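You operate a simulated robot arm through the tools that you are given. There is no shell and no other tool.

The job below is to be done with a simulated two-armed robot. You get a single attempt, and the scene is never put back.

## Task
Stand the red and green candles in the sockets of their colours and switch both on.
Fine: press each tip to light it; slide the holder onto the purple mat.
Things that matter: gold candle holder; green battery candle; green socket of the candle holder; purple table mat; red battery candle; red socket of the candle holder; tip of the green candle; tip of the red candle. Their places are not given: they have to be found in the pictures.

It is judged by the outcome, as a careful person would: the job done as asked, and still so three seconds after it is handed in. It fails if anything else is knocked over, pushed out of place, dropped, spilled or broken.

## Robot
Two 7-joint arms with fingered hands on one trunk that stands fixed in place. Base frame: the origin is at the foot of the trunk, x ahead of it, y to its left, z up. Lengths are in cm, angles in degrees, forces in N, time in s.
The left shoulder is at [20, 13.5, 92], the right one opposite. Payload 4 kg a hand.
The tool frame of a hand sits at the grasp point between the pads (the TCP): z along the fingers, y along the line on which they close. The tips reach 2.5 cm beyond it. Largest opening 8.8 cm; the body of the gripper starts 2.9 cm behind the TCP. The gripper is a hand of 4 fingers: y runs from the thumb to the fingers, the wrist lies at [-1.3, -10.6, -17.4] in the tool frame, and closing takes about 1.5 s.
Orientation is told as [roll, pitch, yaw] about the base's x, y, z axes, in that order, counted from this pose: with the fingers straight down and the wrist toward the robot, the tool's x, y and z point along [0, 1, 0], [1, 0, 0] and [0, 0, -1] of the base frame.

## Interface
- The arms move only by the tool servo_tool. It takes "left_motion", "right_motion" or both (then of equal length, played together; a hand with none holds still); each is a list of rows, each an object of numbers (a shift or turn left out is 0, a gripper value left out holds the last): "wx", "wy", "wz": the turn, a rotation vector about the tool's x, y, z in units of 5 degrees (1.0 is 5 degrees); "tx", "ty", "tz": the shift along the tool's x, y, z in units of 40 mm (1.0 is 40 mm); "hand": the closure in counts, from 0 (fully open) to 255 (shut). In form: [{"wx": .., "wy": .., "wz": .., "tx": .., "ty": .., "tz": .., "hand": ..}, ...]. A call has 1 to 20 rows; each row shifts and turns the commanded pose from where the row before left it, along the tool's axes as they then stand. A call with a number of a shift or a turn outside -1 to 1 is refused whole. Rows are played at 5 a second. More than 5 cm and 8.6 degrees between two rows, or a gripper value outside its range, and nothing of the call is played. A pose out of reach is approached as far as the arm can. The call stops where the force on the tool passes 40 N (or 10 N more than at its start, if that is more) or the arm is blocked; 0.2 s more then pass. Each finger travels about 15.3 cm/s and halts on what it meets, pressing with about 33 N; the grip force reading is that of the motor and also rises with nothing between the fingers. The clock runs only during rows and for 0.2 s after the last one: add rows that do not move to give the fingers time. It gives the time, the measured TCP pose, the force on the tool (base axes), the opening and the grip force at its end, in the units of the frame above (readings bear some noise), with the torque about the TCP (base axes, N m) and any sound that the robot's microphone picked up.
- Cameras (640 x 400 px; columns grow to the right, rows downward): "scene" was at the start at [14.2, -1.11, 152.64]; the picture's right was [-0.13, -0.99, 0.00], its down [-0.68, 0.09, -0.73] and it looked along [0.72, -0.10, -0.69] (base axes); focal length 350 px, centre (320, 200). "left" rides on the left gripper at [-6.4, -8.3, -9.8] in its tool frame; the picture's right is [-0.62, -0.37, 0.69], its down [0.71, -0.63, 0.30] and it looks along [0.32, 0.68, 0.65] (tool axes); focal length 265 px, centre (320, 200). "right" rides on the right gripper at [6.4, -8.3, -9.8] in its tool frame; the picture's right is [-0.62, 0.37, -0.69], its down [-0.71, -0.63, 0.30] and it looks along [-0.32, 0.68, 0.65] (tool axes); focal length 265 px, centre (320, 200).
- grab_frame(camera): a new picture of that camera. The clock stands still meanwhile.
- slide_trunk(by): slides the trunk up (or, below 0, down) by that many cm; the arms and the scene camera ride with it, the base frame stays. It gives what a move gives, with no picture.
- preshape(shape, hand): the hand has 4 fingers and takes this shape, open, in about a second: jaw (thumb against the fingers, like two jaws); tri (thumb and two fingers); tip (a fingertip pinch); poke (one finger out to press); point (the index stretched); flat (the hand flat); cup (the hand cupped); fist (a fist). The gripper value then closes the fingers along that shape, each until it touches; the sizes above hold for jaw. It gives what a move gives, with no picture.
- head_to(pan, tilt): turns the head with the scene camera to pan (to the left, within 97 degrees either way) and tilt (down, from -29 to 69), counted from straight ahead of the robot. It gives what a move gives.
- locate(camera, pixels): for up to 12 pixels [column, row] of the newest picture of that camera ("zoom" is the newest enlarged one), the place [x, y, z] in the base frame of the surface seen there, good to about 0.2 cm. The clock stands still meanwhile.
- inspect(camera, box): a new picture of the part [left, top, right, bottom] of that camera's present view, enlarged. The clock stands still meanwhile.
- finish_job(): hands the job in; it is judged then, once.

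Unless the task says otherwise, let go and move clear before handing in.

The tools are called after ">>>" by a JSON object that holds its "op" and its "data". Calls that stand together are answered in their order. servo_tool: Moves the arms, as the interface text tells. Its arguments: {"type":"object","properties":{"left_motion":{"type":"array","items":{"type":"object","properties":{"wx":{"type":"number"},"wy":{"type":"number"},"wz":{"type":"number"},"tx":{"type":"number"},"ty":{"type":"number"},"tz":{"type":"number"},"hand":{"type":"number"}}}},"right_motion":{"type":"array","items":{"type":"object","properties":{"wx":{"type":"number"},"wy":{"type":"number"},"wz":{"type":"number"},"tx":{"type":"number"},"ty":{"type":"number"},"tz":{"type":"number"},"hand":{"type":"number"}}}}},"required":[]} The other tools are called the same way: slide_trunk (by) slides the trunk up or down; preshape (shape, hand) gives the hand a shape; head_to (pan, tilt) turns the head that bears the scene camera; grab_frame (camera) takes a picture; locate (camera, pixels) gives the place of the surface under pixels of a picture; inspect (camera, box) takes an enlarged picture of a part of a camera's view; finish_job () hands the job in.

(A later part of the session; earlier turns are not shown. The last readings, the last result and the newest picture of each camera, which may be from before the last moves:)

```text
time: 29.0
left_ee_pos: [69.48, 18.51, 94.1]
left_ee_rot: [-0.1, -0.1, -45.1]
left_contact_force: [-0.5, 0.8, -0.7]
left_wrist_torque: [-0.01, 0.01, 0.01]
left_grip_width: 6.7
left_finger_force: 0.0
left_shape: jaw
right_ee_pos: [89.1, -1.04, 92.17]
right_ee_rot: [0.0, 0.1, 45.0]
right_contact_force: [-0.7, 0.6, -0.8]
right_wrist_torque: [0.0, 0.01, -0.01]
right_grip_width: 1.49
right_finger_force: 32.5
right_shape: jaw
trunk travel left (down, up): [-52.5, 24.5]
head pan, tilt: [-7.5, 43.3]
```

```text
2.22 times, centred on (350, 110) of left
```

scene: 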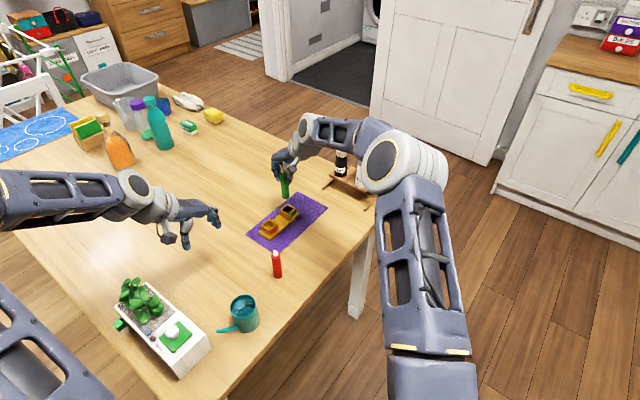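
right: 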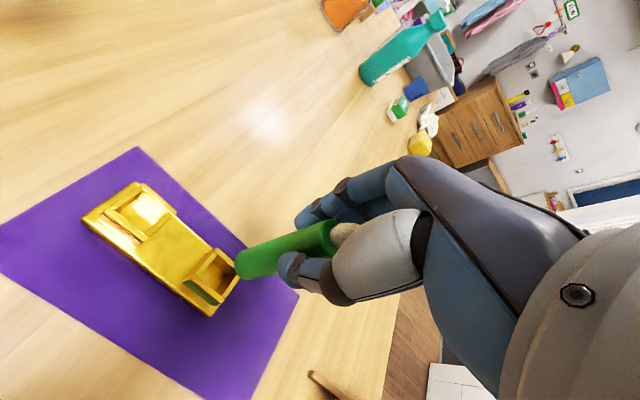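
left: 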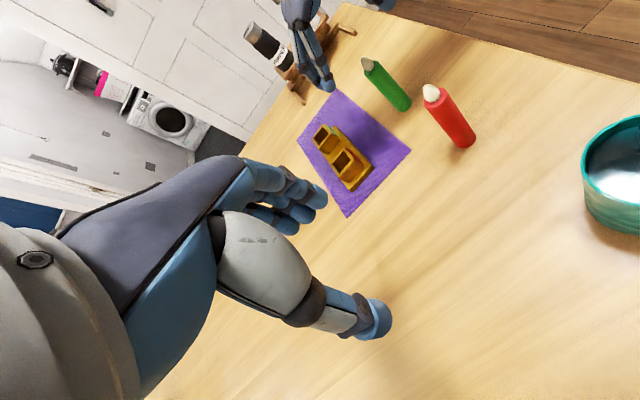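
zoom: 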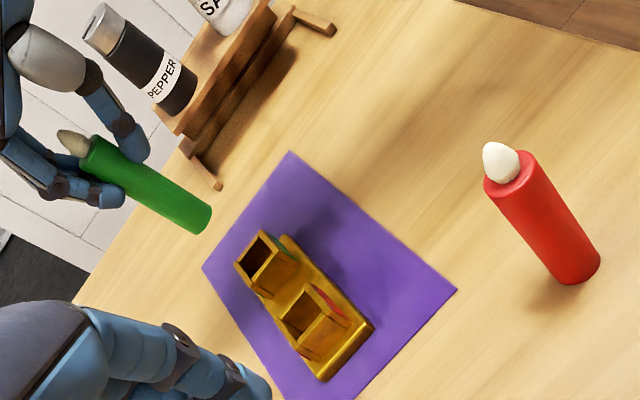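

>>> {"op": "inspect", "data": {"camera": "scene", "box": [270, 160, 334, 220]}}

>>> {"op": "locate", "data": {"camera": "right", "pixels": [[245, 264], [260, 260], [275, 255], [290, 249], [216, 248], [238, 277], [212, 304], [191, 279]]}}

```text
6.67 times, centred on (302, 190) of scene
```

zoom: 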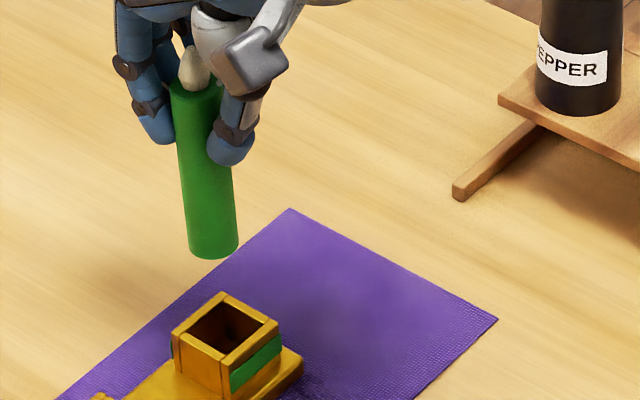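

```text
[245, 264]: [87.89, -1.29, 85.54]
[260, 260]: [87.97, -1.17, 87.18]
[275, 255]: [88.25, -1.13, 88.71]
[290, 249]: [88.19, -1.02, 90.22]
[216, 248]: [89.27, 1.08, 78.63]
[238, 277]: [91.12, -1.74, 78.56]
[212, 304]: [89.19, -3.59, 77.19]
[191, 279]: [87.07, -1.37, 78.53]
```

>>> {"op": "locate", "data": {"camera": "zoom", "pixels": [[213, 248], [210, 220], [205, 180], [197, 110], [189, 240], [236, 235], [224, 293], [278, 323], [228, 352], [173, 332], [226, 300], [240, 345]]}}

```text
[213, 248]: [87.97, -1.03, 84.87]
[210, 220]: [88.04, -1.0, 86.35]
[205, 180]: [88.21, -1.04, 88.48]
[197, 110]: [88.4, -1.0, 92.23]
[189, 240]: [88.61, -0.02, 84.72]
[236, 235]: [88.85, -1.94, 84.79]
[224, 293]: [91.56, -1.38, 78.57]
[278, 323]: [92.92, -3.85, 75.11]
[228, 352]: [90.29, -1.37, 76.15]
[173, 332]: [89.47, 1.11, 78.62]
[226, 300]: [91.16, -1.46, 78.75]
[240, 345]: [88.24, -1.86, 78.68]
```

Compared with the socket centre (89.23,−1.27), the candle's foot is at about (88.97,−1.0) and its top leans about 3° towards +x. I turn the hand by −3.3° about base y and shift slightly, then measure again.

>>> {"op": "servo_tool", "data": {"right_motion": [{"wx": -0.45, "wy": -0.45}, {"tx": -0.02, "ty": -0.075}, {}, {}]}}

>>> {"op": "inspect", "data": {"camera": "scene", "box": [270, 160, 334, 220]}}

>>> {"op": "grab_frame", "data": {"camera": "right"}}

```text
time: 30.0
left_ee_pos: [69.58, 18.56, 94.05]
left_ee_rot: [0.0, 0.0, -45.0]
left_contact_force: [-0.1, 0.0, -0.2]
left_wrist_torque: [0.0, 0.01, 0.0]
left_grip_width: 6.7
left_finger_force: 0.0
left_shape: jaw
right_ee_pos: [88.93, -1.49, 92.14]
right_ee_rot: [-2.2, -2.2, 45.0]
right_contact_force: [-1.0, 0.5, -0.7]
right_wrist_torque: [0.01, 0.01, -0.03]
right_grip_width: 1.46
right_finger_force: 32.8
right_shape: jaw
trunk travel left (down, up): [-52.5, 24.5]
head pan, tilt: [-7.5, 43.3]
```

```text
6.67 times, centred on (302, 190) of scene
```

zoom: 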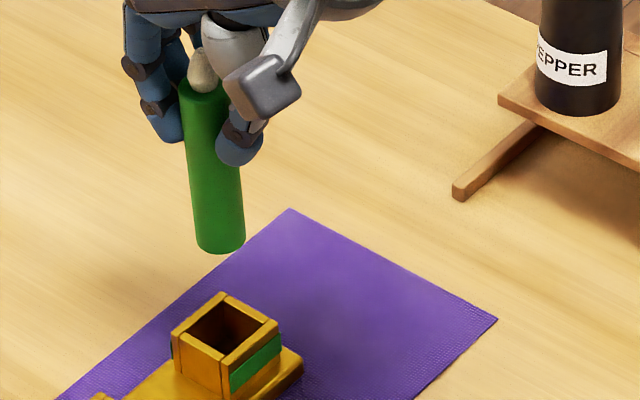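

```text
taken
```

right: 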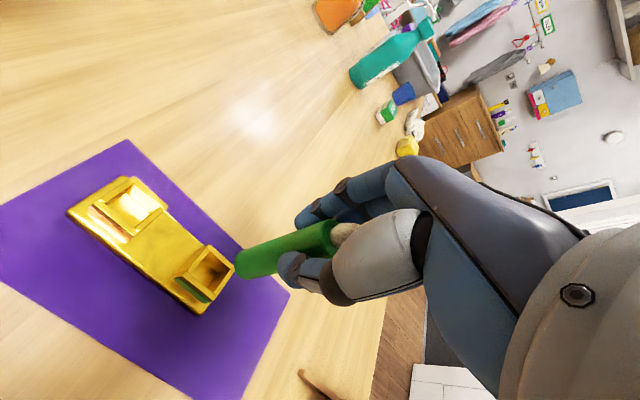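

>>> {"op": "locate", "data": {"camera": "zoom", "pixels": [[220, 245], [217, 220], [212, 180], [204, 110], [196, 230], [242, 225], [224, 293], [278, 323], [224, 360], [173, 332]]}}

>>> {"op": "locate", "data": {"camera": "right", "pixels": [[243, 264], [260, 258], [275, 253], [290, 247], [210, 244], [234, 270], [205, 302], [178, 277]]}}

```text
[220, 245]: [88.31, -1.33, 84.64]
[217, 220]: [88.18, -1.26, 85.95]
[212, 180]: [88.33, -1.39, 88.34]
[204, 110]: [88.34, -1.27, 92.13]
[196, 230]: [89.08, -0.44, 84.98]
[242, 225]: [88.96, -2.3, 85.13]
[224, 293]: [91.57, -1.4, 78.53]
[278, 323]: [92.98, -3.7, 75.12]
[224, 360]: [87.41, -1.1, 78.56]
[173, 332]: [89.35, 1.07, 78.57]
```

```text
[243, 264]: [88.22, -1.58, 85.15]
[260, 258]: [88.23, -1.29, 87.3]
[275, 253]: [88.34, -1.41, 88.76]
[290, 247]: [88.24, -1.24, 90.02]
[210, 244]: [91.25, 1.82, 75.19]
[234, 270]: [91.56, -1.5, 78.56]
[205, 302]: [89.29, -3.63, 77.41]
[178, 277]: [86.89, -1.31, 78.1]
```

The candle is now plumb with its axis at about (89.25,−1.33), right over the socket. I lower 4.7 cm vertically to just above the rim and check again.

>>> {"op": "servo_tool", "data": {"right_motion": [{"tz": 0.39, "tx": 0.018, "ty": -0.012}, {"tz": 0.39, "tx": 0.018, "ty": -0.012}, {"tz": 0.39, "tx": 0.018, "ty": -0.012}, {}, {}]}}

>>> {"op": "inspect", "data": {"camera": "scene", "box": [270, 165, 334, 225]}}

>>> {"op": "inspect", "data": {"camera": "right", "box": [120, 190, 320, 330]}}

>>> {"op": "inspect", "data": {"camera": "left", "box": [280, 50, 400, 200]}}

```text
time: 31.2
left_ee_pos: [69.59, 18.55, 93.97]
left_ee_rot: [0.0, 0.0, -45.0]
left_contact_force: [0.5, 0.5, 0.3]
left_wrist_torque: [0.0, -0.02, 0.03]
left_grip_width: 6.71
left_finger_force: 0.1
left_shape: jaw
right_ee_pos: [88.92, -1.45, 87.55]
right_ee_rot: [-2.3, -2.2, 45.0]
right_contact_force: [0.2, -0.1, -1.2]
right_wrist_torque: [-0.03, -0.02, -0.03]
right_grip_width: 1.49
right_finger_force: 33.2
right_shape: jaw
trunk travel left (down, up): [-52.5, 24.5]
head pan, tilt: [-7.5, 43.3]
```

```text
6.67 times, centred on (302, 195) of scene
```

zoom: 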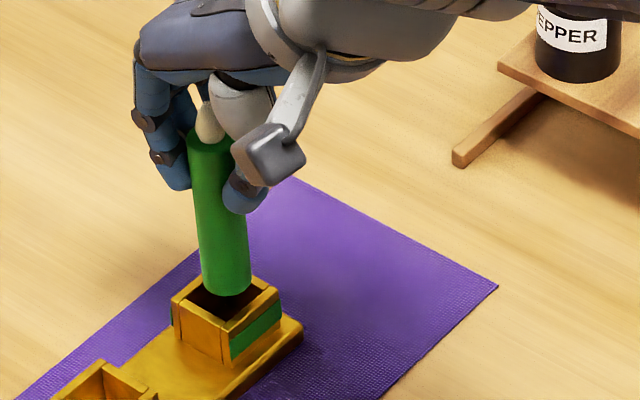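

```text
2.86 times, centred on (220, 260) of right
```

zoom: 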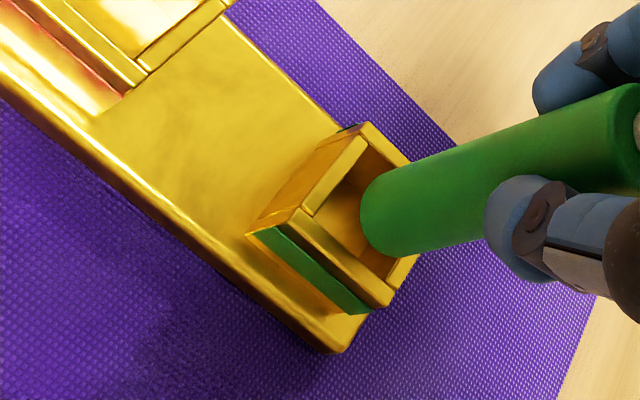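

```text
2.67 times, centred on (340, 125) of left
```

zoom: 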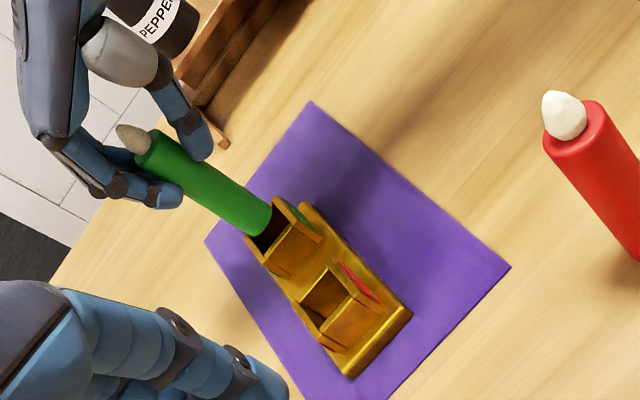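

The candle foot hangs centred over the opening. I lower slowly into the socket, watching force.

>>> {"op": "servo_tool", "data": {"right_motion": [{"tz": 0.12, "tx": 0.004, "ty": -0.004}, {"tz": 0.12, "tx": 0.004, "ty": -0.004}, {"tz": 0.12, "tx": 0.004, "ty": -0.004}, {"tz": 0.12, "tx": 0.004, "ty": -0.004}, {}]}}

>>> {"op": "inspect", "data": {"camera": "scene", "box": [270, 165, 334, 225]}}

>>> {"op": "inspect", "data": {"camera": "right", "box": [120, 190, 320, 330]}}

```text
time: 32.4
left_ee_pos: [69.51, 18.54, 94.09]
left_ee_rot: [0.0, 0.0, -45.0]
left_contact_force: [0.0, 0.5, -0.2]
left_wrist_torque: [-0.04, 0.01, 0.01]
left_grip_width: 6.73
left_finger_force: 0.1
left_shape: jaw
right_ee_pos: [89.23, -1.34, 86.02]
right_ee_rot: [-2.5, -2.7, 45.0]
right_contact_force: [9.2, 7.6, 30.2]
right_wrist_torque: [0.32, -0.43, 0.02]
right_grip_width: 1.9
right_finger_force: 32.9
right_shape: jaw
trunk travel left (down, up): [-52.5, 24.5]
head pan, tilt: [-7.5, 43.3]
```

```text
6.67 times, centred on (302, 195) of scene
```

zoom: 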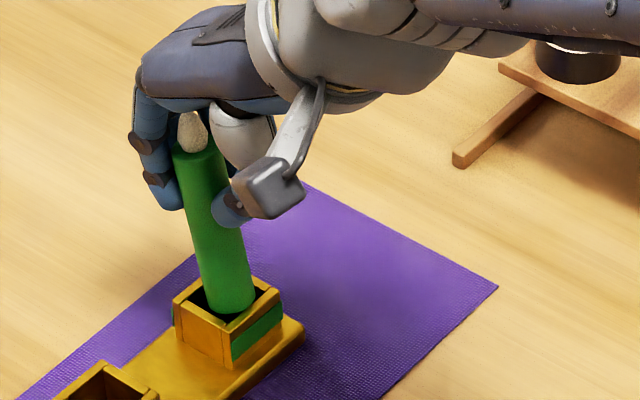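

```text
2.86 times, centred on (220, 260) of right
```

zoom: 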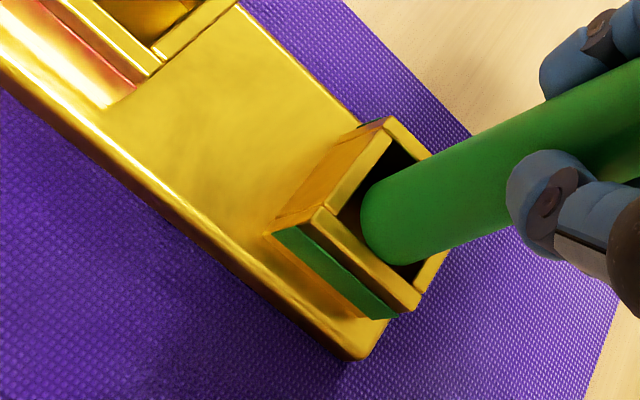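

It caught on the green-labelled wall (force +9,+8,+30 N), so the foot must go toward (+x,+y). I back up 1.4 cm and measure again.

>>> {"op": "servo_tool", "data": {"right_motion": [{"tz": -0.12, "tx": -0.004, "ty": 0.004}, {"tz": -0.12, "tx": -0.004, "ty": 0.004}, {"tz": -0.12, "tx": -0.004, "ty": 0.004}, {"tz": -0.12, "tx": -0.004, "ty": 0.004}, {}]}}

>>> {"op": "inspect", "data": {"camera": "scene", "box": [270, 165, 334, 225]}}

>>> {"op": "inspect", "data": {"camera": "right", "box": [120, 190, 320, 330]}}

>>> {"op": "locate", "data": {"camera": "zoom", "pixels": [[362, 125], [412, 160], [390, 305], [300, 215], [365, 140], [395, 165], [330, 212], [380, 265]]}}

```text
time: 33.6
left_ee_pos: [69.61, 18.61, 94.15]
left_ee_rot: [0.0, 0.0, -45.1]
left_contact_force: [0.1, -0.6, -0.1]
left_wrist_torque: [0.0, 0.0, 0.0]
left_grip_width: 6.71
left_finger_force: 0.1
left_shape: jaw
right_ee_pos: [88.83, -1.58, 87.4]
right_ee_rot: [-2.1, -2.1, 45.1]
right_contact_force: [1.0, 0.5, -0.7]
right_wrist_torque: [0.02, 0.01, 0.0]
right_grip_width: 1.66
right_finger_force: 33.2
right_shape: jaw
trunk travel left (down, up): [-52.5, 24.5]
head pan, tilt: [-7.5, 43.3]
```

```text
6.67 times, centred on (302, 195) of scene
```

zoom: 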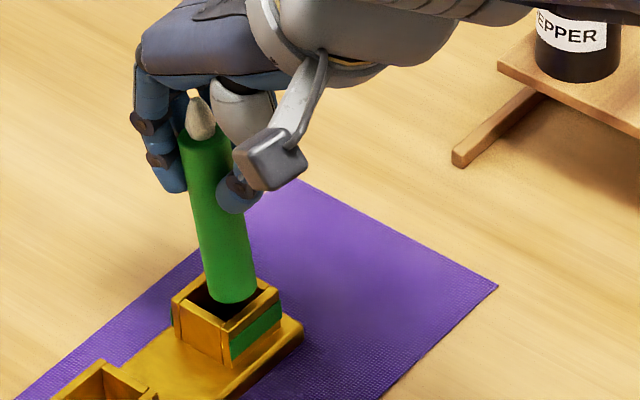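

```text
2.86 times, centred on (220, 260) of right
```

zoom: 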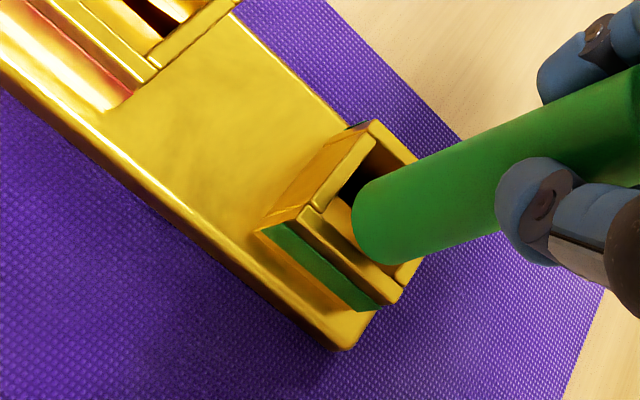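

```text
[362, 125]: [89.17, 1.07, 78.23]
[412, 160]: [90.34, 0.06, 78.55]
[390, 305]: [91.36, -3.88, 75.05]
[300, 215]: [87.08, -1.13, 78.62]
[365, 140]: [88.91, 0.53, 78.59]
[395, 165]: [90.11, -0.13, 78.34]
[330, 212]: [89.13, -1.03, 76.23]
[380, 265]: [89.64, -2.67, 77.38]
```

>>> {"op": "inspect", "data": {"camera": "scene", "box": [278, 170, 318, 210]}}

```text
10.00 times, centred on (298, 190) of scene
```

zoom: 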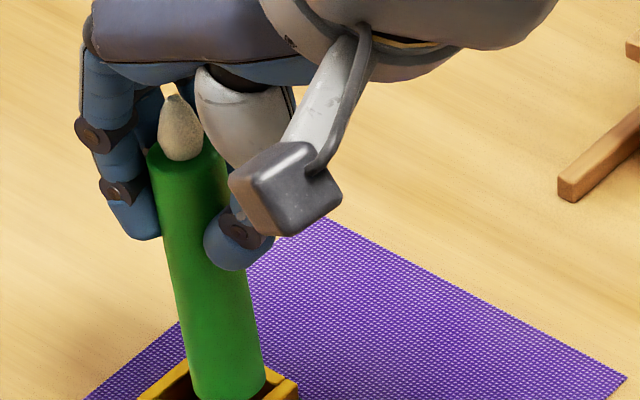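

>>> {"op": "locate", "data": {"camera": "zoom", "pixels": [[228, 385], [224, 350], [214, 300], [200, 240], [190, 195], [183, 165], [186, 340], [259, 335], [170, 260], [160, 200], [196, 390], [264, 375]]}}

>>> {"op": "locate", "data": {"camera": "right", "pixels": [[247, 264], [260, 260], [275, 255], [290, 249], [305, 243], [265, 245], [265, 272], [285, 238]]}}

```text
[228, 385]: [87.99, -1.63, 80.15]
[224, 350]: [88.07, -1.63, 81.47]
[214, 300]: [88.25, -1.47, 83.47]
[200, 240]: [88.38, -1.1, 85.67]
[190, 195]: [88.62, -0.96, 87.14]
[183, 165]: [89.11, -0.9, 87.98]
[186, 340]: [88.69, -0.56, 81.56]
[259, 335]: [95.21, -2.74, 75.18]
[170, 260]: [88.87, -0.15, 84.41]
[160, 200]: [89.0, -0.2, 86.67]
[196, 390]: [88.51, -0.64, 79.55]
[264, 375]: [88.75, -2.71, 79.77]
```

```text
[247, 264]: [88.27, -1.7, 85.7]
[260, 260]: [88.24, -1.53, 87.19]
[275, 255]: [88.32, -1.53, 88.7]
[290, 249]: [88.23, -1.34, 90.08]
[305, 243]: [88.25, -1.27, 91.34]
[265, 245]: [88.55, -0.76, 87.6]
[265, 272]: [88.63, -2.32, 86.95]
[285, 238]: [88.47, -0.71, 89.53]
```

The candle now leans about 7° in the closing plane (top toward +x,+y). I raise 1.5 cm, turn the hand −7.5° about tool x to make it plumb and measure anew.

>>> {"op": "servo_tool", "data": {"right_motion": [{"tz": -0.375}, {"wx": -0.75}, {"wx": -0.75}, {"tx": 0.03, "ty": -0.13}, {}, {}]}}

>>> {"op": "grab_frame", "data": {"camera": "right"}}

>>> {"op": "inspect", "data": {"camera": "scene", "box": [278, 165, 318, 205]}}

```text
time: 35.0
left_ee_pos: [69.52, 18.54, 94.18]
left_ee_rot: [-0.1, -0.1, -45.0]
left_contact_force: [0.0, -0.5, -0.7]
left_wrist_torque: [0.01, 0.03, 0.04]
left_grip_width: 6.72
left_finger_force: 0.0
left_shape: jaw
right_ee_pos: [88.39, -1.68, 88.78]
right_ee_rot: [-2.3, -9.8, 45.4]
right_contact_force: [0.6, 0.2, -0.4]
right_wrist_torque: [-0.01, -0.03, 0.05]
right_grip_width: 1.66
right_finger_force: 33.5
right_shape: jaw
trunk travel left (down, up): [-52.5, 24.5]
head pan, tilt: [-7.5, 43.3]
```

```text
taken
```

right: 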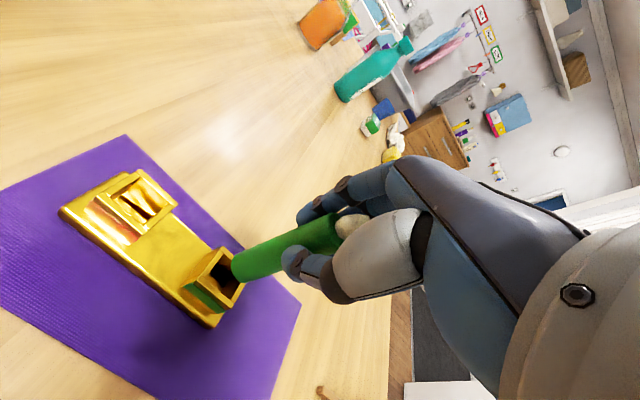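

```text
10.00 times, centred on (298, 185) of scene
```

zoom: 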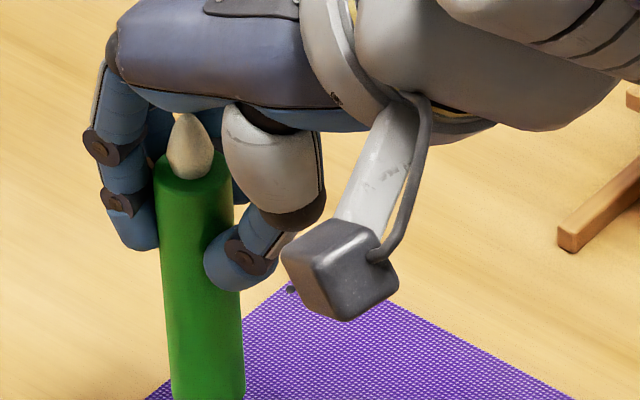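

>>> {"op": "inspect", "data": {"camera": "scene", "box": [272, 172, 320, 217]}}

>>> {"op": "inspect", "data": {"camera": "right", "box": [160, 200, 350, 330]}}

```text
8.89 times, centred on (296, 194) of scene
```

zoom: 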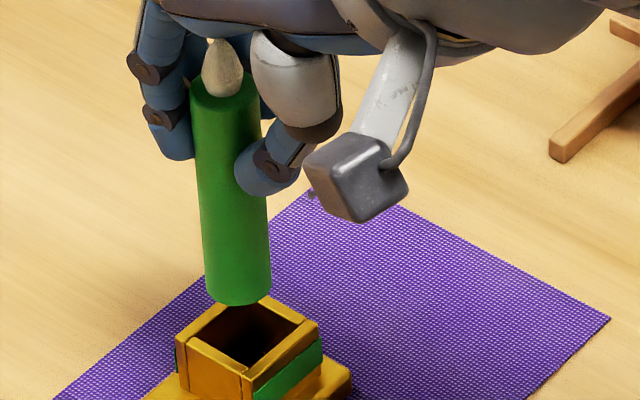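

```text
3.08 times, centred on (255, 265) of right
```

zoom: 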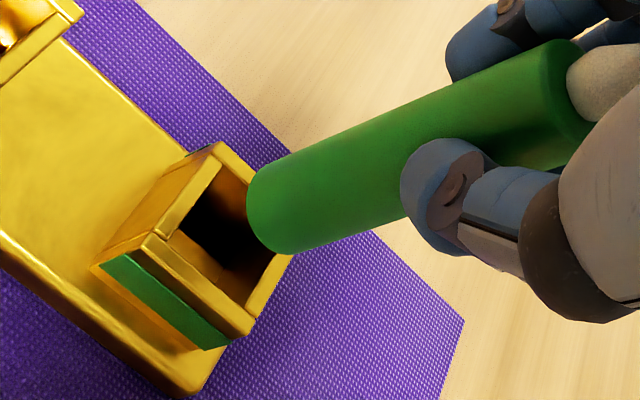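

>>> {"op": "locate", "data": {"camera": "zoom", "pixels": [[275, 230], [300, 218], [330, 202], [360, 187], [390, 172], [310, 182], [330, 235], [265, 200], [280, 245]]}}

>>> {"op": "inspect", "data": {"camera": "scene", "box": [272, 172, 320, 217]}}

>>> {"op": "locate", "data": {"camera": "zoom", "pixels": [[239, 295], [237, 270], [234, 230], [229, 170], [225, 120], [209, 280], [267, 280], [206, 240], [198, 160], [176, 342], [264, 295], [320, 327]]}}

```text
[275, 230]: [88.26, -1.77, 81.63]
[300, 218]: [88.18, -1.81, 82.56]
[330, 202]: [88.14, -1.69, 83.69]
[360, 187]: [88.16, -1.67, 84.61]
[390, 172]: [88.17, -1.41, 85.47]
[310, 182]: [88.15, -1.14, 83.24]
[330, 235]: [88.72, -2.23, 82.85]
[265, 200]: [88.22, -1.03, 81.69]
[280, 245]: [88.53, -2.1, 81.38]
```

```text
8.89 times, centred on (296, 194) of scene
```

zoom: 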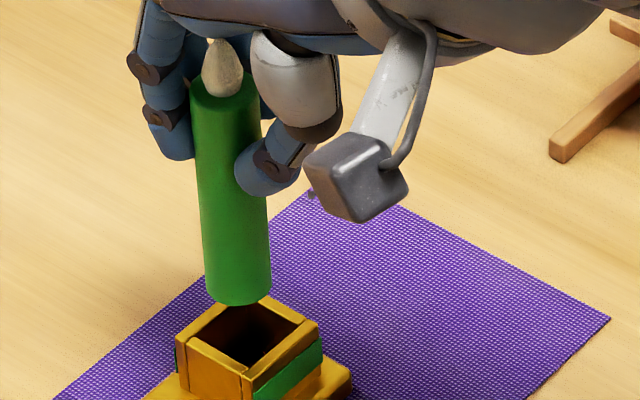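

```text
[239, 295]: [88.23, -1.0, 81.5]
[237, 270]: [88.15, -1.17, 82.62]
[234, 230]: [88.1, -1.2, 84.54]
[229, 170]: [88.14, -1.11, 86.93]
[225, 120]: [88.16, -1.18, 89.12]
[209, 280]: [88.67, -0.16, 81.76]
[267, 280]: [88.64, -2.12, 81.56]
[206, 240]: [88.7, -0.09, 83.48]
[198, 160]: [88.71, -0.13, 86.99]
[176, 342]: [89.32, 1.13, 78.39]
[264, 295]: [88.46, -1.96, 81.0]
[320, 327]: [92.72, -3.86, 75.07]
```

The candle is plumb again, axis about (89.15,−1.15). I zoom on the socket rim for a finer centre estimate.

>>> {"op": "inspect", "data": {"camera": "scene", "box": [276, 196, 308, 216]}}

>>> {"op": "locate", "data": {"camera": "zoom", "pixels": [[100, 260], [110, 270], [280, 100], [300, 110], [450, 220], [200, 330], [260, 360], [350, 280], [200, 170], [400, 150]]}}

>>> {"op": "inspect", "data": {"camera": "right", "box": [180, 230, 260, 330]}}

```text
16.00 times, centred on (292, 206) of scene
```

zoom: 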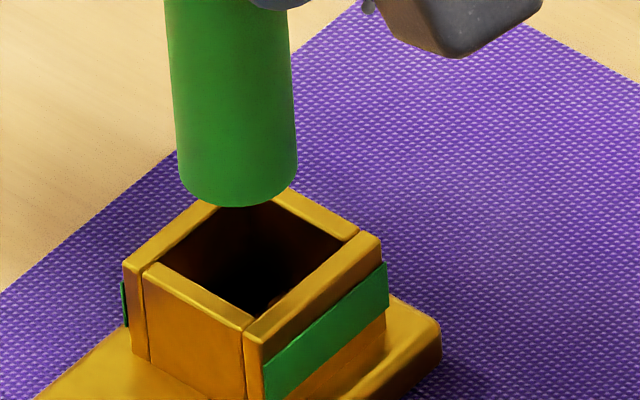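

```text
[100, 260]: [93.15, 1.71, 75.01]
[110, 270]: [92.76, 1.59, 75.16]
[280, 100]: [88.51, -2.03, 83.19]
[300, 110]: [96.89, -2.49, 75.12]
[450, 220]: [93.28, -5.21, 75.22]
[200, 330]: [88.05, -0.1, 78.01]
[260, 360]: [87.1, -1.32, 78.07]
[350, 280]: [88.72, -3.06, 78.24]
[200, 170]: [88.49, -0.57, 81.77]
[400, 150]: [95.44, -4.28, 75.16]
```

```text
4.00 times, centred on (220, 280) of right
```

zoom: 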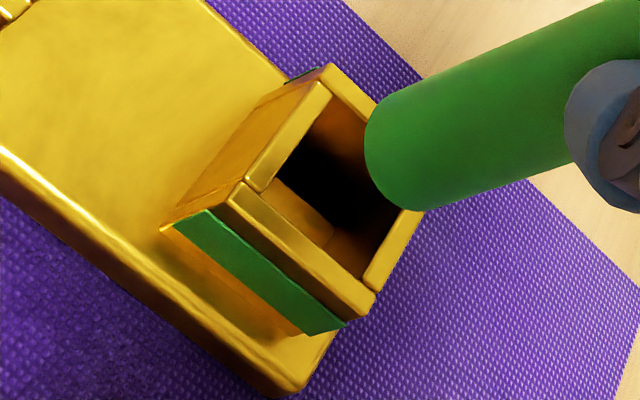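

Fitting the rim and the candle foot in both views suggests a small shift of about (+0.08,−0.19). I apply it and lower to about 0.6 cm above the rim for a direct comparison.

>>> {"op": "servo_tool", "data": {"right_motion": [{"tz": 0.197, "tx": -0.016, "ty": -0.044}, {"tz": 0.197, "tx": -0.016, "ty": -0.044}, {}, {}]}}

>>> {"op": "inspect", "data": {"camera": "scene", "box": [276, 196, 308, 216]}}

>>> {"op": "inspect", "data": {"camera": "right", "box": [180, 230, 260, 330]}}

>>> {"op": "inspect", "data": {"camera": "left", "box": [290, 90, 380, 150]}}

```text
time: 36.0
left_ee_pos: [69.65, 18.55, 94.24]
left_ee_rot: [-0.1, -0.1, -45.0]
left_contact_force: [-0.6, 0.0, 0.3]
left_wrist_torque: [0.01, 0.0, 0.03]
left_grip_width: 6.68
left_finger_force: 0.1
left_shape: jaw
right_ee_pos: [88.54, -1.85, 87.18]
right_ee_rot: [-2.4, -9.6, 45.3]
right_contact_force: [-0.2, 0.3, 0.0]
right_wrist_torque: [0.0, -0.02, 0.02]
right_grip_width: 1.65
right_finger_force: 33.4
right_shape: jaw
trunk travel left (down, up): [-52.5, 24.5]
head pan, tilt: [-7.5, 43.3]
```

```text
16.00 times, centred on (292, 206) of scene
```

zoom: 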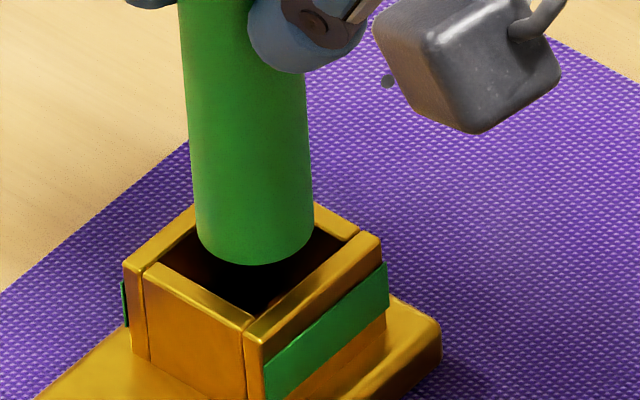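

```text
4.00 times, centred on (220, 280) of right
```

zoom: 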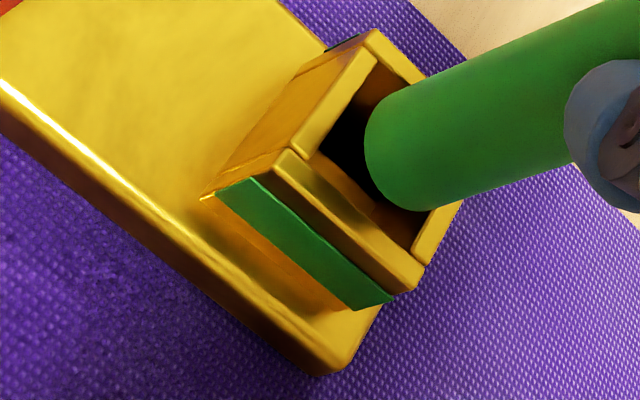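

```text
6.67 times, centred on (335, 120) of left
```

zoom: 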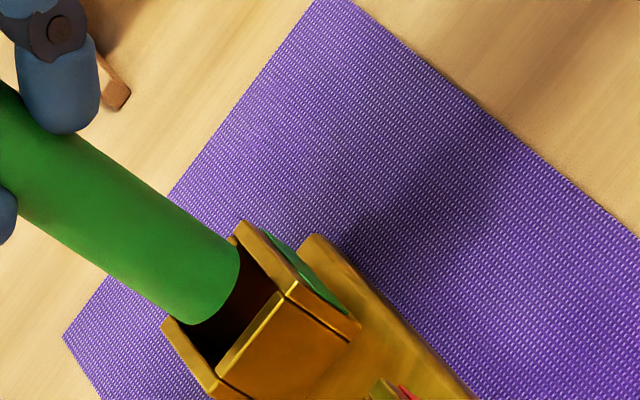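

The foot now sits centred over the opening in the scene and left views to about 1 mm. I nudge and lower 1 cm in small steps, checking force.

>>> {"op": "servo_tool", "data": {"right_motion": [{"tx": -0.01, "ty": -0.008}, {"tz": 0.049, "tx": 0.002, "ty": -0.0085}, {"tz": 0.049, "tx": 0.002, "ty": -0.0085}, {"tz": 0.049, "tx": 0.002, "ty": -0.0085}, {"tz": 0.049, "tx": 0.002, "ty": -0.0085}, {"tz": 0.049, "tx": 0.002, "ty": -0.0085}, {}]}}

>>> {"op": "inspect", "data": {"camera": "scene", "box": [276, 196, 308, 216]}}

>>> {"op": "inspect", "data": {"camera": "right", "box": [180, 230, 260, 330]}}

```text
time: 37.6
left_ee_pos: [69.56, 18.59, 94.09]
left_ee_rot: [0.0, 0.0, -45.0]
left_contact_force: [-0.2, -0.6, -0.2]
left_wrist_torque: [-0.03, -0.02, 0.0]
left_grip_width: 6.69
left_finger_force: 0.1
left_shape: jaw
right_ee_pos: [88.64, -1.92, 86.36]
right_ee_rot: [-2.3, -9.9, 45.3]
right_contact_force: [0.3, 1.9, 9.3]
right_wrist_torque: [0.06, -0.04, -0.01]
right_grip_width: 1.64
right_finger_force: 33.0
right_shape: jaw
trunk travel left (down, up): [-52.5, 24.5]
head pan, tilt: [-7.5, 43.3]
```

```text
16.00 times, centred on (292, 206) of scene
```

zoom: 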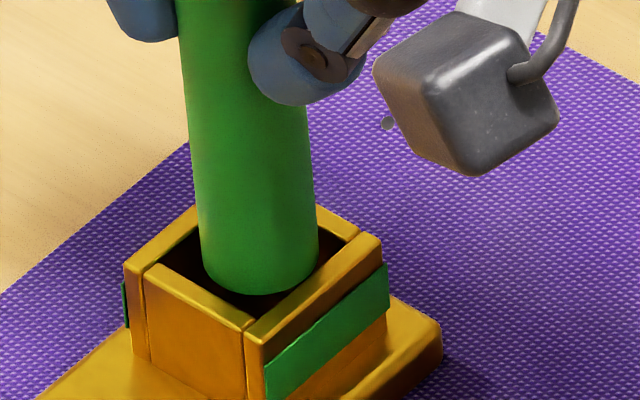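

```text
4.00 times, centred on (220, 280) of right
```

zoom: 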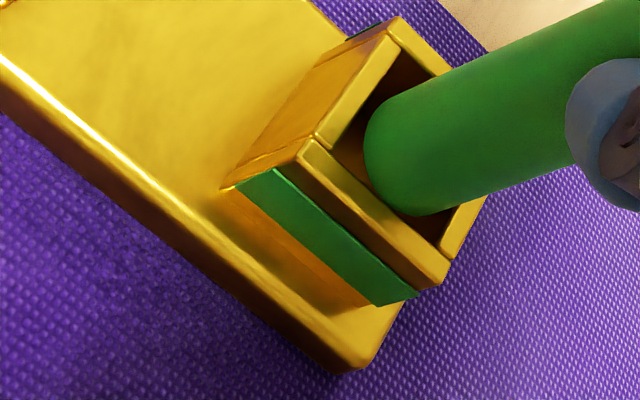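

It touches the green-labelled wall's edge lightly (9 N up). I back up 0.4 cm, shift toward (+x,+y) about 1.6 mm and lower again.

>>> {"op": "servo_tool", "data": {"right_motion": [{"tz": -0.098, "tx": -0.004, "ty": 0.017}, {"tx": -0.021, "ty": 0.039}, {}, {"tz": 0.049, "tx": 0.002, "ty": -0.0085}, {"tz": 0.049, "tx": 0.002, "ty": -0.0085}, {"tz": 0.049, "tx": 0.002, "ty": -0.0085}, {"tz": 0.049, "tx": 0.002, "ty": -0.0085}, {}]}}

>>> {"op": "inspect", "data": {"camera": "scene", "box": [276, 196, 308, 216]}}

>>> {"op": "inspect", "data": {"camera": "right", "box": [180, 230, 260, 330]}}

```text
time: 39.4
left_ee_pos: [69.53, 18.63, 94.09]
left_ee_rot: [-0.1, 0.0, -45.0]
left_contact_force: [1.0, 0.7, 0.2]
left_wrist_torque: [0.01, 0.01, 0.0]
left_grip_width: 6.7
left_finger_force: 0.1
left_shape: jaw
right_ee_pos: [88.68, -1.87, 85.82]
right_ee_rot: [-2.3, -9.7, 45.3]
right_contact_force: [0.5, -0.9, -0.7]
right_wrist_torque: [0.01, -0.05, -0.04]
right_grip_width: 1.66
right_finger_force: 33.7
right_shape: jaw
trunk travel left (down, up): [-52.5, 24.5]
head pan, tilt: [-7.5, 43.3]
```

```text
16.00 times, centred on (292, 206) of scene
```

zoom: 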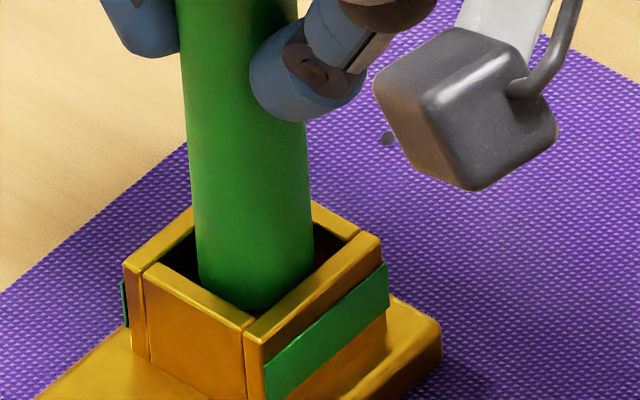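

```text
4.00 times, centred on (220, 280) of right
```

zoom: 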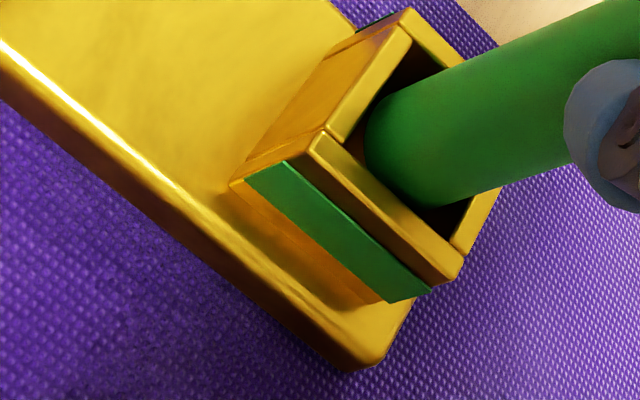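

The foot is inside the socket with no force. I lower a further 1 cm.

>>> {"op": "servo_tool", "data": {"right_motion": [{"tz": 0.049, "tx": 0.002, "ty": -0.0085}, {"tz": 0.049, "tx": 0.002, "ty": -0.0085}, {"tz": 0.049, "tx": 0.002, "ty": -0.0085}, {"tz": 0.049, "tx": 0.002, "ty": -0.0085}, {"tz": 0.049, "tx": 0.002, "ty": -0.0085}, {}]}}

>>> {"op": "inspect", "data": {"camera": "scene", "box": [276, 190, 308, 216]}}

```text
time: 40.8
left_ee_pos: [69.44, 18.56, 94.06]
left_ee_rot: [0.0, 0.0, -45.0]
left_contact_force: [0.5, 0.3, -0.4]
left_wrist_torque: [0.01, 0.01, 0.04]
left_grip_width: 6.69
left_finger_force: 0.0
left_shape: jaw
right_ee_pos: [88.71, -1.81, 84.89]
right_ee_rot: [-2.3, -9.7, 45.3]
right_contact_force: [0.3, 0.4, -1.5]
right_wrist_torque: [-0.02, 0.01, -0.01]
right_grip_width: 1.65
right_finger_force: 33.6
right_shape: jaw
trunk travel left (down, up): [-52.5, 24.5]
head pan, tilt: [-7.5, 43.3]
```

```text
15.38 times, centred on (292, 203) of scene
```

zoom: 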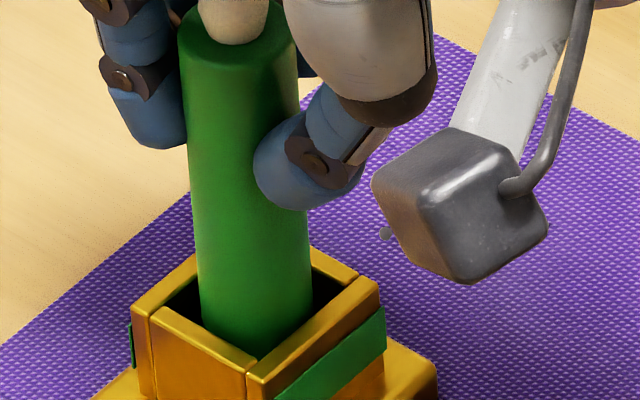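

>>> {"op": "servo_tool", "data": {"right_motion": [{"tz": 0.03, "tx": 0.001, "ty": -0.005}, {"tz": 0.03, "tx": 0.001, "ty": -0.005}, {"tz": 0.03, "tx": 0.001, "ty": -0.005}, {"tz": 0.03, "tx": 0.001, "ty": -0.005}, {}]}}

```text
time: 42.0
left_ee_pos: [69.57, 18.51, 94.2]
left_ee_rot: [-0.1, 0.0, -45.0]
left_contact_force: [-0.5, -0.5, 0.8]
left_wrist_torque: [-0.01, -0.01, 0.02]
left_grip_width: 6.71
left_finger_force: 0.0
left_shape: jaw
right_ee_pos: [88.75, -1.85, 84.24]
right_ee_rot: [-2.3, -9.7, 45.3]
right_contact_force: [0.2, -0.3, -1.8]
right_wrist_torque: [-0.02, -0.01, -0.02]
right_grip_width: 1.63
right_finger_force: 32.9
right_shape: jaw
trunk travel left (down, up): [-52.5, 24.5]
head pan, tilt: [-7.5, 43.3]
```

Still no floor contact at TCP z 84.24; I lower a little more.

>>> {"op": "servo_tool", "data": {"right_motion": [{"tz": 0.025, "tx": 0.001, "ty": -0.004}, {"tz": 0.025, "tx": 0.001, "ty": -0.004}, {"tz": 0.025, "tx": 0.001, "ty": -0.004}, {}]}}

>>> {"op": "inspect", "data": {"camera": "scene", "box": [272, 180, 320, 216]}}

```text
time: 43.0
left_ee_pos: [69.47, 18.52, 94.0]
left_ee_rot: [0.0, 0.1, -45.0]
left_contact_force: [0.3, -0.3, 0.3]
left_wrist_torque: [0.0, 0.02, 0.03]
left_grip_width: 6.69
left_finger_force: 0.0
left_shape: jaw
right_ee_pos: [88.83, -1.85, 84.04]
right_ee_rot: [-2.3, -9.9, 45.2]
right_contact_force: [0.4, 0.5, 0.4]
right_wrist_torque: [-0.02, 0.04, 0.01]
right_grip_width: 1.65
right_finger_force: 33.2
right_shape: jaw
trunk travel left (down, up): [-52.5, 24.5]
head pan, tilt: [-7.5, 43.3]
```

```text
11.11 times, centred on (296, 198) of scene
```

zoom: 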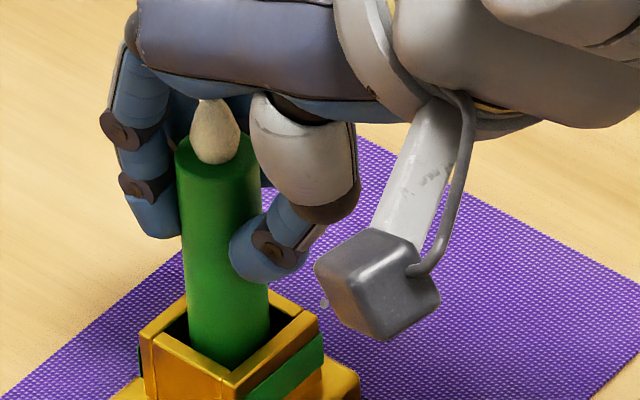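

The candle's weight is now carried by the socket floor (force back to ~0). I open the hand gently.

>>> {"op": "servo_tool", "data": {"right_motion": [{"hand": 230}, {"hand": 205}, {"hand": 180}, {"hand": 150}, {"hand": 110}, {"hand": 70}, {"hand": 30}, {"hand": 20}, {}, {}]}}

>>> {"op": "inspect", "data": {"camera": "scene", "box": [262, 176, 326, 220]}}

>>> {"op": "grab_frame", "data": {"camera": "right"}}

```text
time: 45.2
left_ee_pos: [69.53, 18.61, 94.11]
left_ee_rot: [0.0, 0.1, -45.0]
left_contact_force: [-0.2, 0.5, 0.8]
left_wrist_torque: [0.02, 0.01, 0.0]
left_grip_width: 6.72
left_finger_force: 0.1
left_shape: jaw
right_ee_pos: [88.85, -1.92, 83.96]
right_ee_rot: [-2.3, -9.7, 45.3]
right_contact_force: [-0.1, -0.9, -0.2]
right_wrist_torque: [-0.01, 0.03, 0.0]
right_grip_width: 8.05
right_finger_force: 0.0
right_shape: jaw
trunk travel left (down, up): [-52.5, 24.5]
head pan, tilt: [-7.5, 43.3]
```

```text
9.09 times, centred on (294, 198) of scene
```

zoom: 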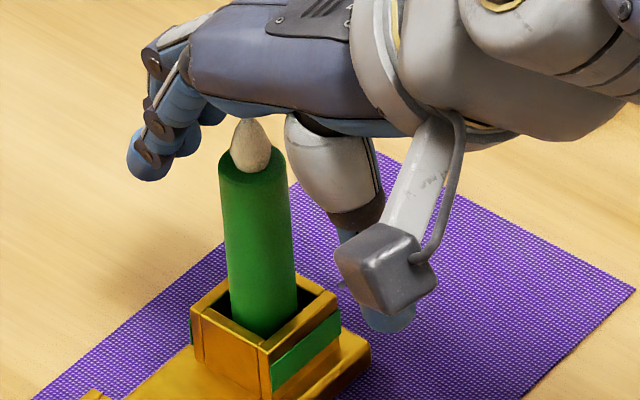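

```text
taken
```

right: 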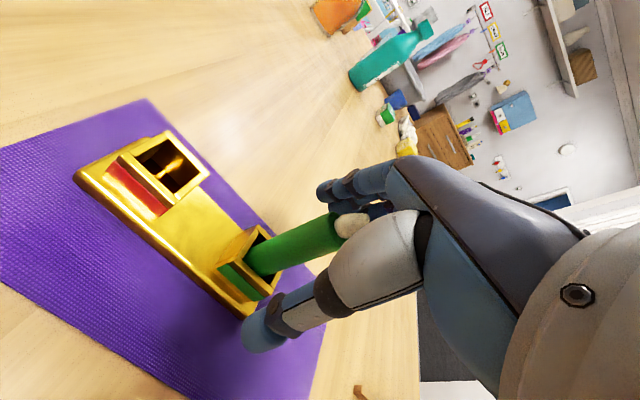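

The green candle stands free in its socket. I rise vertically 10 cm and level the hand.

>>> {"op": "servo_tool", "data": {"right_motion": [{"tz": -0.25, "tx": -0.01, "ty": 0.042}, {"tz": -0.5, "tx": -0.02, "ty": 0.085}, {"tz": -0.5, "tx": -0.02, "ty": 0.085}, {"tz": -0.6, "tx": -0.024, "ty": 0.1}, {"tz": -0.6, "tx": -0.024, "ty": 0.1}, {"wx": 0.75, "wy": 0.2}, {"wx": 0.75, "wy": 0.2}, {"wx": 0.45, "wy": 0.05}, {}]}}

>>> {"op": "grab_frame", "data": {"camera": "right"}}

>>> {"op": "inspect", "data": {"camera": "scene", "box": [240, 150, 340, 290]}}

```text
time: 47.2
left_ee_pos: [69.59, 18.44, 94.09]
left_ee_rot: [-0.1, 0.0, -45.0]
left_contact_force: [-1.4, -0.2, 0.2]
left_wrist_torque: [-0.01, -0.02, 0.02]
left_grip_width: 6.7
left_finger_force: 0.1
left_shape: jaw
right_ee_pos: [88.76, -1.77, 93.93]
right_ee_rot: [0.1, 0.0, 45.1]
right_contact_force: [0.2, 0.0, 0.3]
right_wrist_torque: [-0.06, 0.03, -0.01]
right_grip_width: 8.09
right_finger_force: 0.1
right_shape: jaw
trunk travel left (down, up): [-52.5, 24.5]
head pan, tilt: [-7.5, 43.3]
```

```text
taken
```

right: 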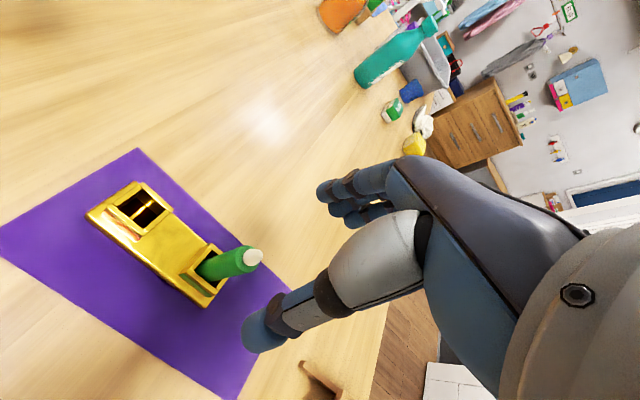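

```text
2.86 times, centred on (290, 220) of scene
```

zoom: 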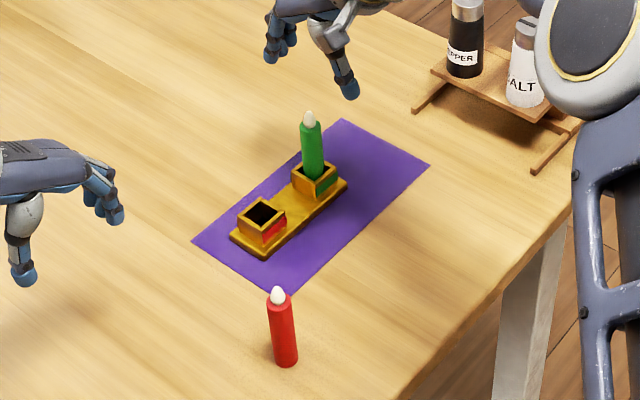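

The green candle stands straight in its socket. I pull the left hand back a bit and carry the right hand above the red candle.

>>> {"op": "servo_tool", "data": {"right_motion": [{"tx": 0.55, "ty": -0.35, "hand": 0}, {"tx": 0.55, "ty": -0.35}, {"tx": 0.55, "ty": -0.35}, {"tx": 0.55, "ty": -0.35}, {"tx": 0.55, "ty": -0.35}, {"tx": 0.55, "ty": -0.35}, {"tx": 0.55, "ty": -0.35}, {"tx": 0.52, "ty": -0.33}, {}, {}], "left_motion": [{"tz": -0.5}, {"tz": -0.5}, {"ty": -0.7}, {"ty": -0.7}, {"ty": -0.7}, {}, {}, {}, {}, {}]}}

>>> {"op": "grab_frame", "data": {"camera": "scene"}}

>>> {"op": "grab_frame", "data": {"camera": "right"}}

>>> {"op": "inspect", "data": {"camera": "scene", "box": [240, 200, 340, 290]}}

```text
time: 49.4
left_ee_pos: [63.79, 24.17, 98.14]
left_ee_rot: [0.0, -0.1, -44.9]
left_contact_force: [-0.6, 0.1, -0.1]
left_wrist_torque: [-0.02, -0.02, -0.03]
left_grip_width: 6.71
left_finger_force: 0.1
left_shape: jaw
right_ee_pos: [68.52, 2.62, 93.91]
right_ee_rot: [-0.1, 0.0, 45.2]
right_contact_force: [-0.3, -1.0, -0.3]
right_wrist_torque: [-0.01, 0.02, -0.03]
right_grip_width: 8.76
right_finger_force: 0.1
right_shape: jaw
trunk travel left (down, up): [-52.5, 24.5]
head pan, tilt: [-7.5, 43.3]
```

```text
taken
```

scene: 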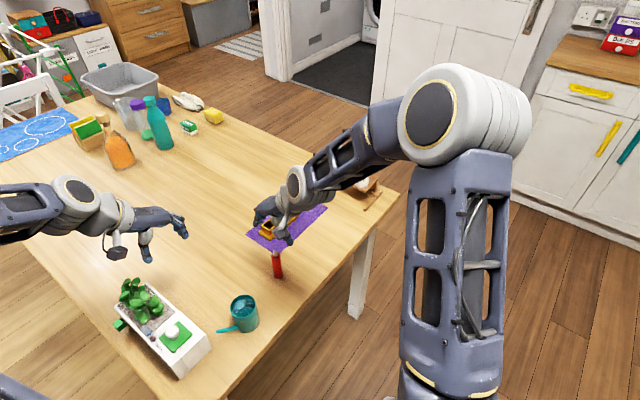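

```text
taken
```

right: 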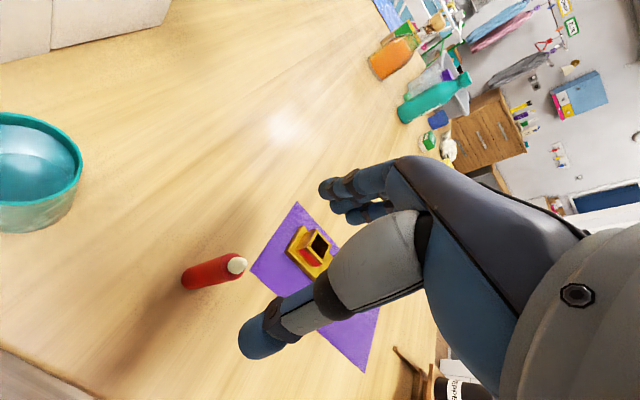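

```text
4.44 times, centred on (290, 245) of scene
```

zoom: 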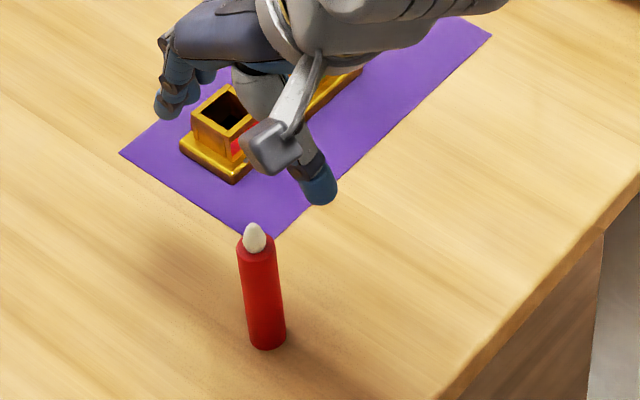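

>>> {"op": "locate", "data": {"camera": "zoom", "pixels": [[254, 232], [264, 300], [267, 335], [248, 310], [280, 300], [258, 265]]}}

>>> {"op": "locate", "data": {"camera": "right", "pixels": [[238, 264], [225, 268], [210, 272], [195, 276], [210, 262], [215, 283]]}}

```text
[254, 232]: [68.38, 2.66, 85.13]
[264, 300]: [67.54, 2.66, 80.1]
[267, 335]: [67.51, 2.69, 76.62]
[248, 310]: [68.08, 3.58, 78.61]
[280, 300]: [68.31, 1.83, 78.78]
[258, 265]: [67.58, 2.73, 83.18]
```

```text
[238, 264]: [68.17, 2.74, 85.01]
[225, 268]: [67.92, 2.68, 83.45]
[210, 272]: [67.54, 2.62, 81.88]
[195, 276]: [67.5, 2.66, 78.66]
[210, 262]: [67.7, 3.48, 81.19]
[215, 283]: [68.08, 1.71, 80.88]
```

The red axis is at (68.55,2.67), matching the TCP. I descend to TCP z≈83.2 and close slowly.

>>> {"op": "servo_tool", "data": {"right_motion": [{"tz": 0.67}, {"tz": 0.67}, {"tz": 0.67}, {"tz": 0.66}, {}, {"hand": 60}, {"hand": 100}, {"hand": 130}, {"hand": 150}, {"hand": 165}, {"hand": 180}, {"hand": 195}, {"hand": 210}, {"hand": 225}, {"hand": 255}, {}, {}, {}]}}

>>> {"op": "grab_frame", "data": {"camera": "right"}}

>>> {"op": "inspect", "data": {"camera": "scene", "box": [240, 220, 320, 290]}}

```text
time: 53.2
left_ee_pos: [63.71, 24.12, 98.11]
left_ee_rot: [-0.1, 0.0, -45.0]
left_contact_force: [0.1, -1.1, -0.2]
left_wrist_torque: [0.02, 0.0, -0.01]
left_grip_width: 6.7
left_finger_force: 0.1
left_shape: jaw
right_ee_pos: [68.49, 2.43, 83.09]
right_ee_rot: [0.0, 0.0, 45.2]
right_contact_force: [-0.6, 0.0, -0.6]
right_wrist_torque: [-0.01, 0.06, 0.01]
right_grip_width: 1.34
right_finger_force: 33.2
right_shape: jaw
trunk travel left (down, up): [-52.5, 24.5]
head pan, tilt: [-7.5, 43.3]
```

```text
taken
```

right: 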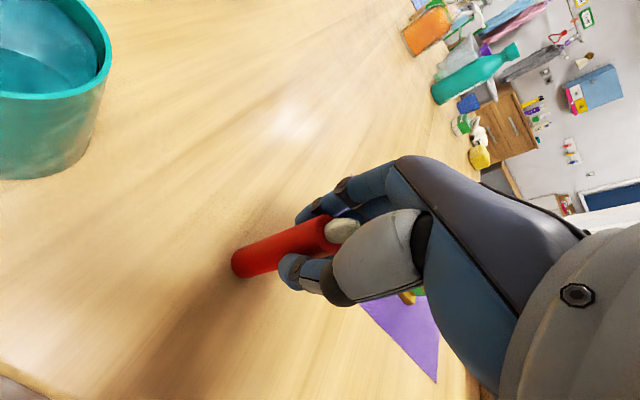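

```text
5.71 times, centred on (280, 255) of scene
```

zoom: 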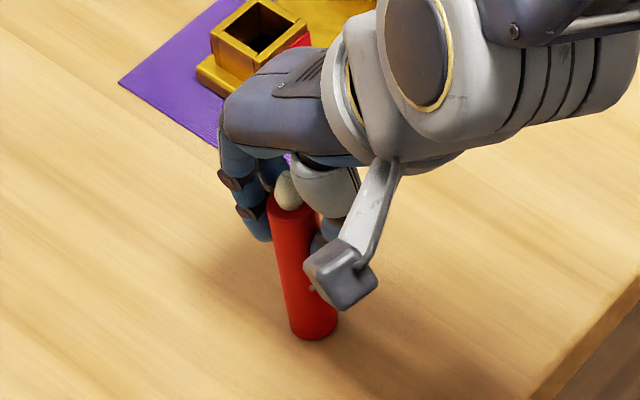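

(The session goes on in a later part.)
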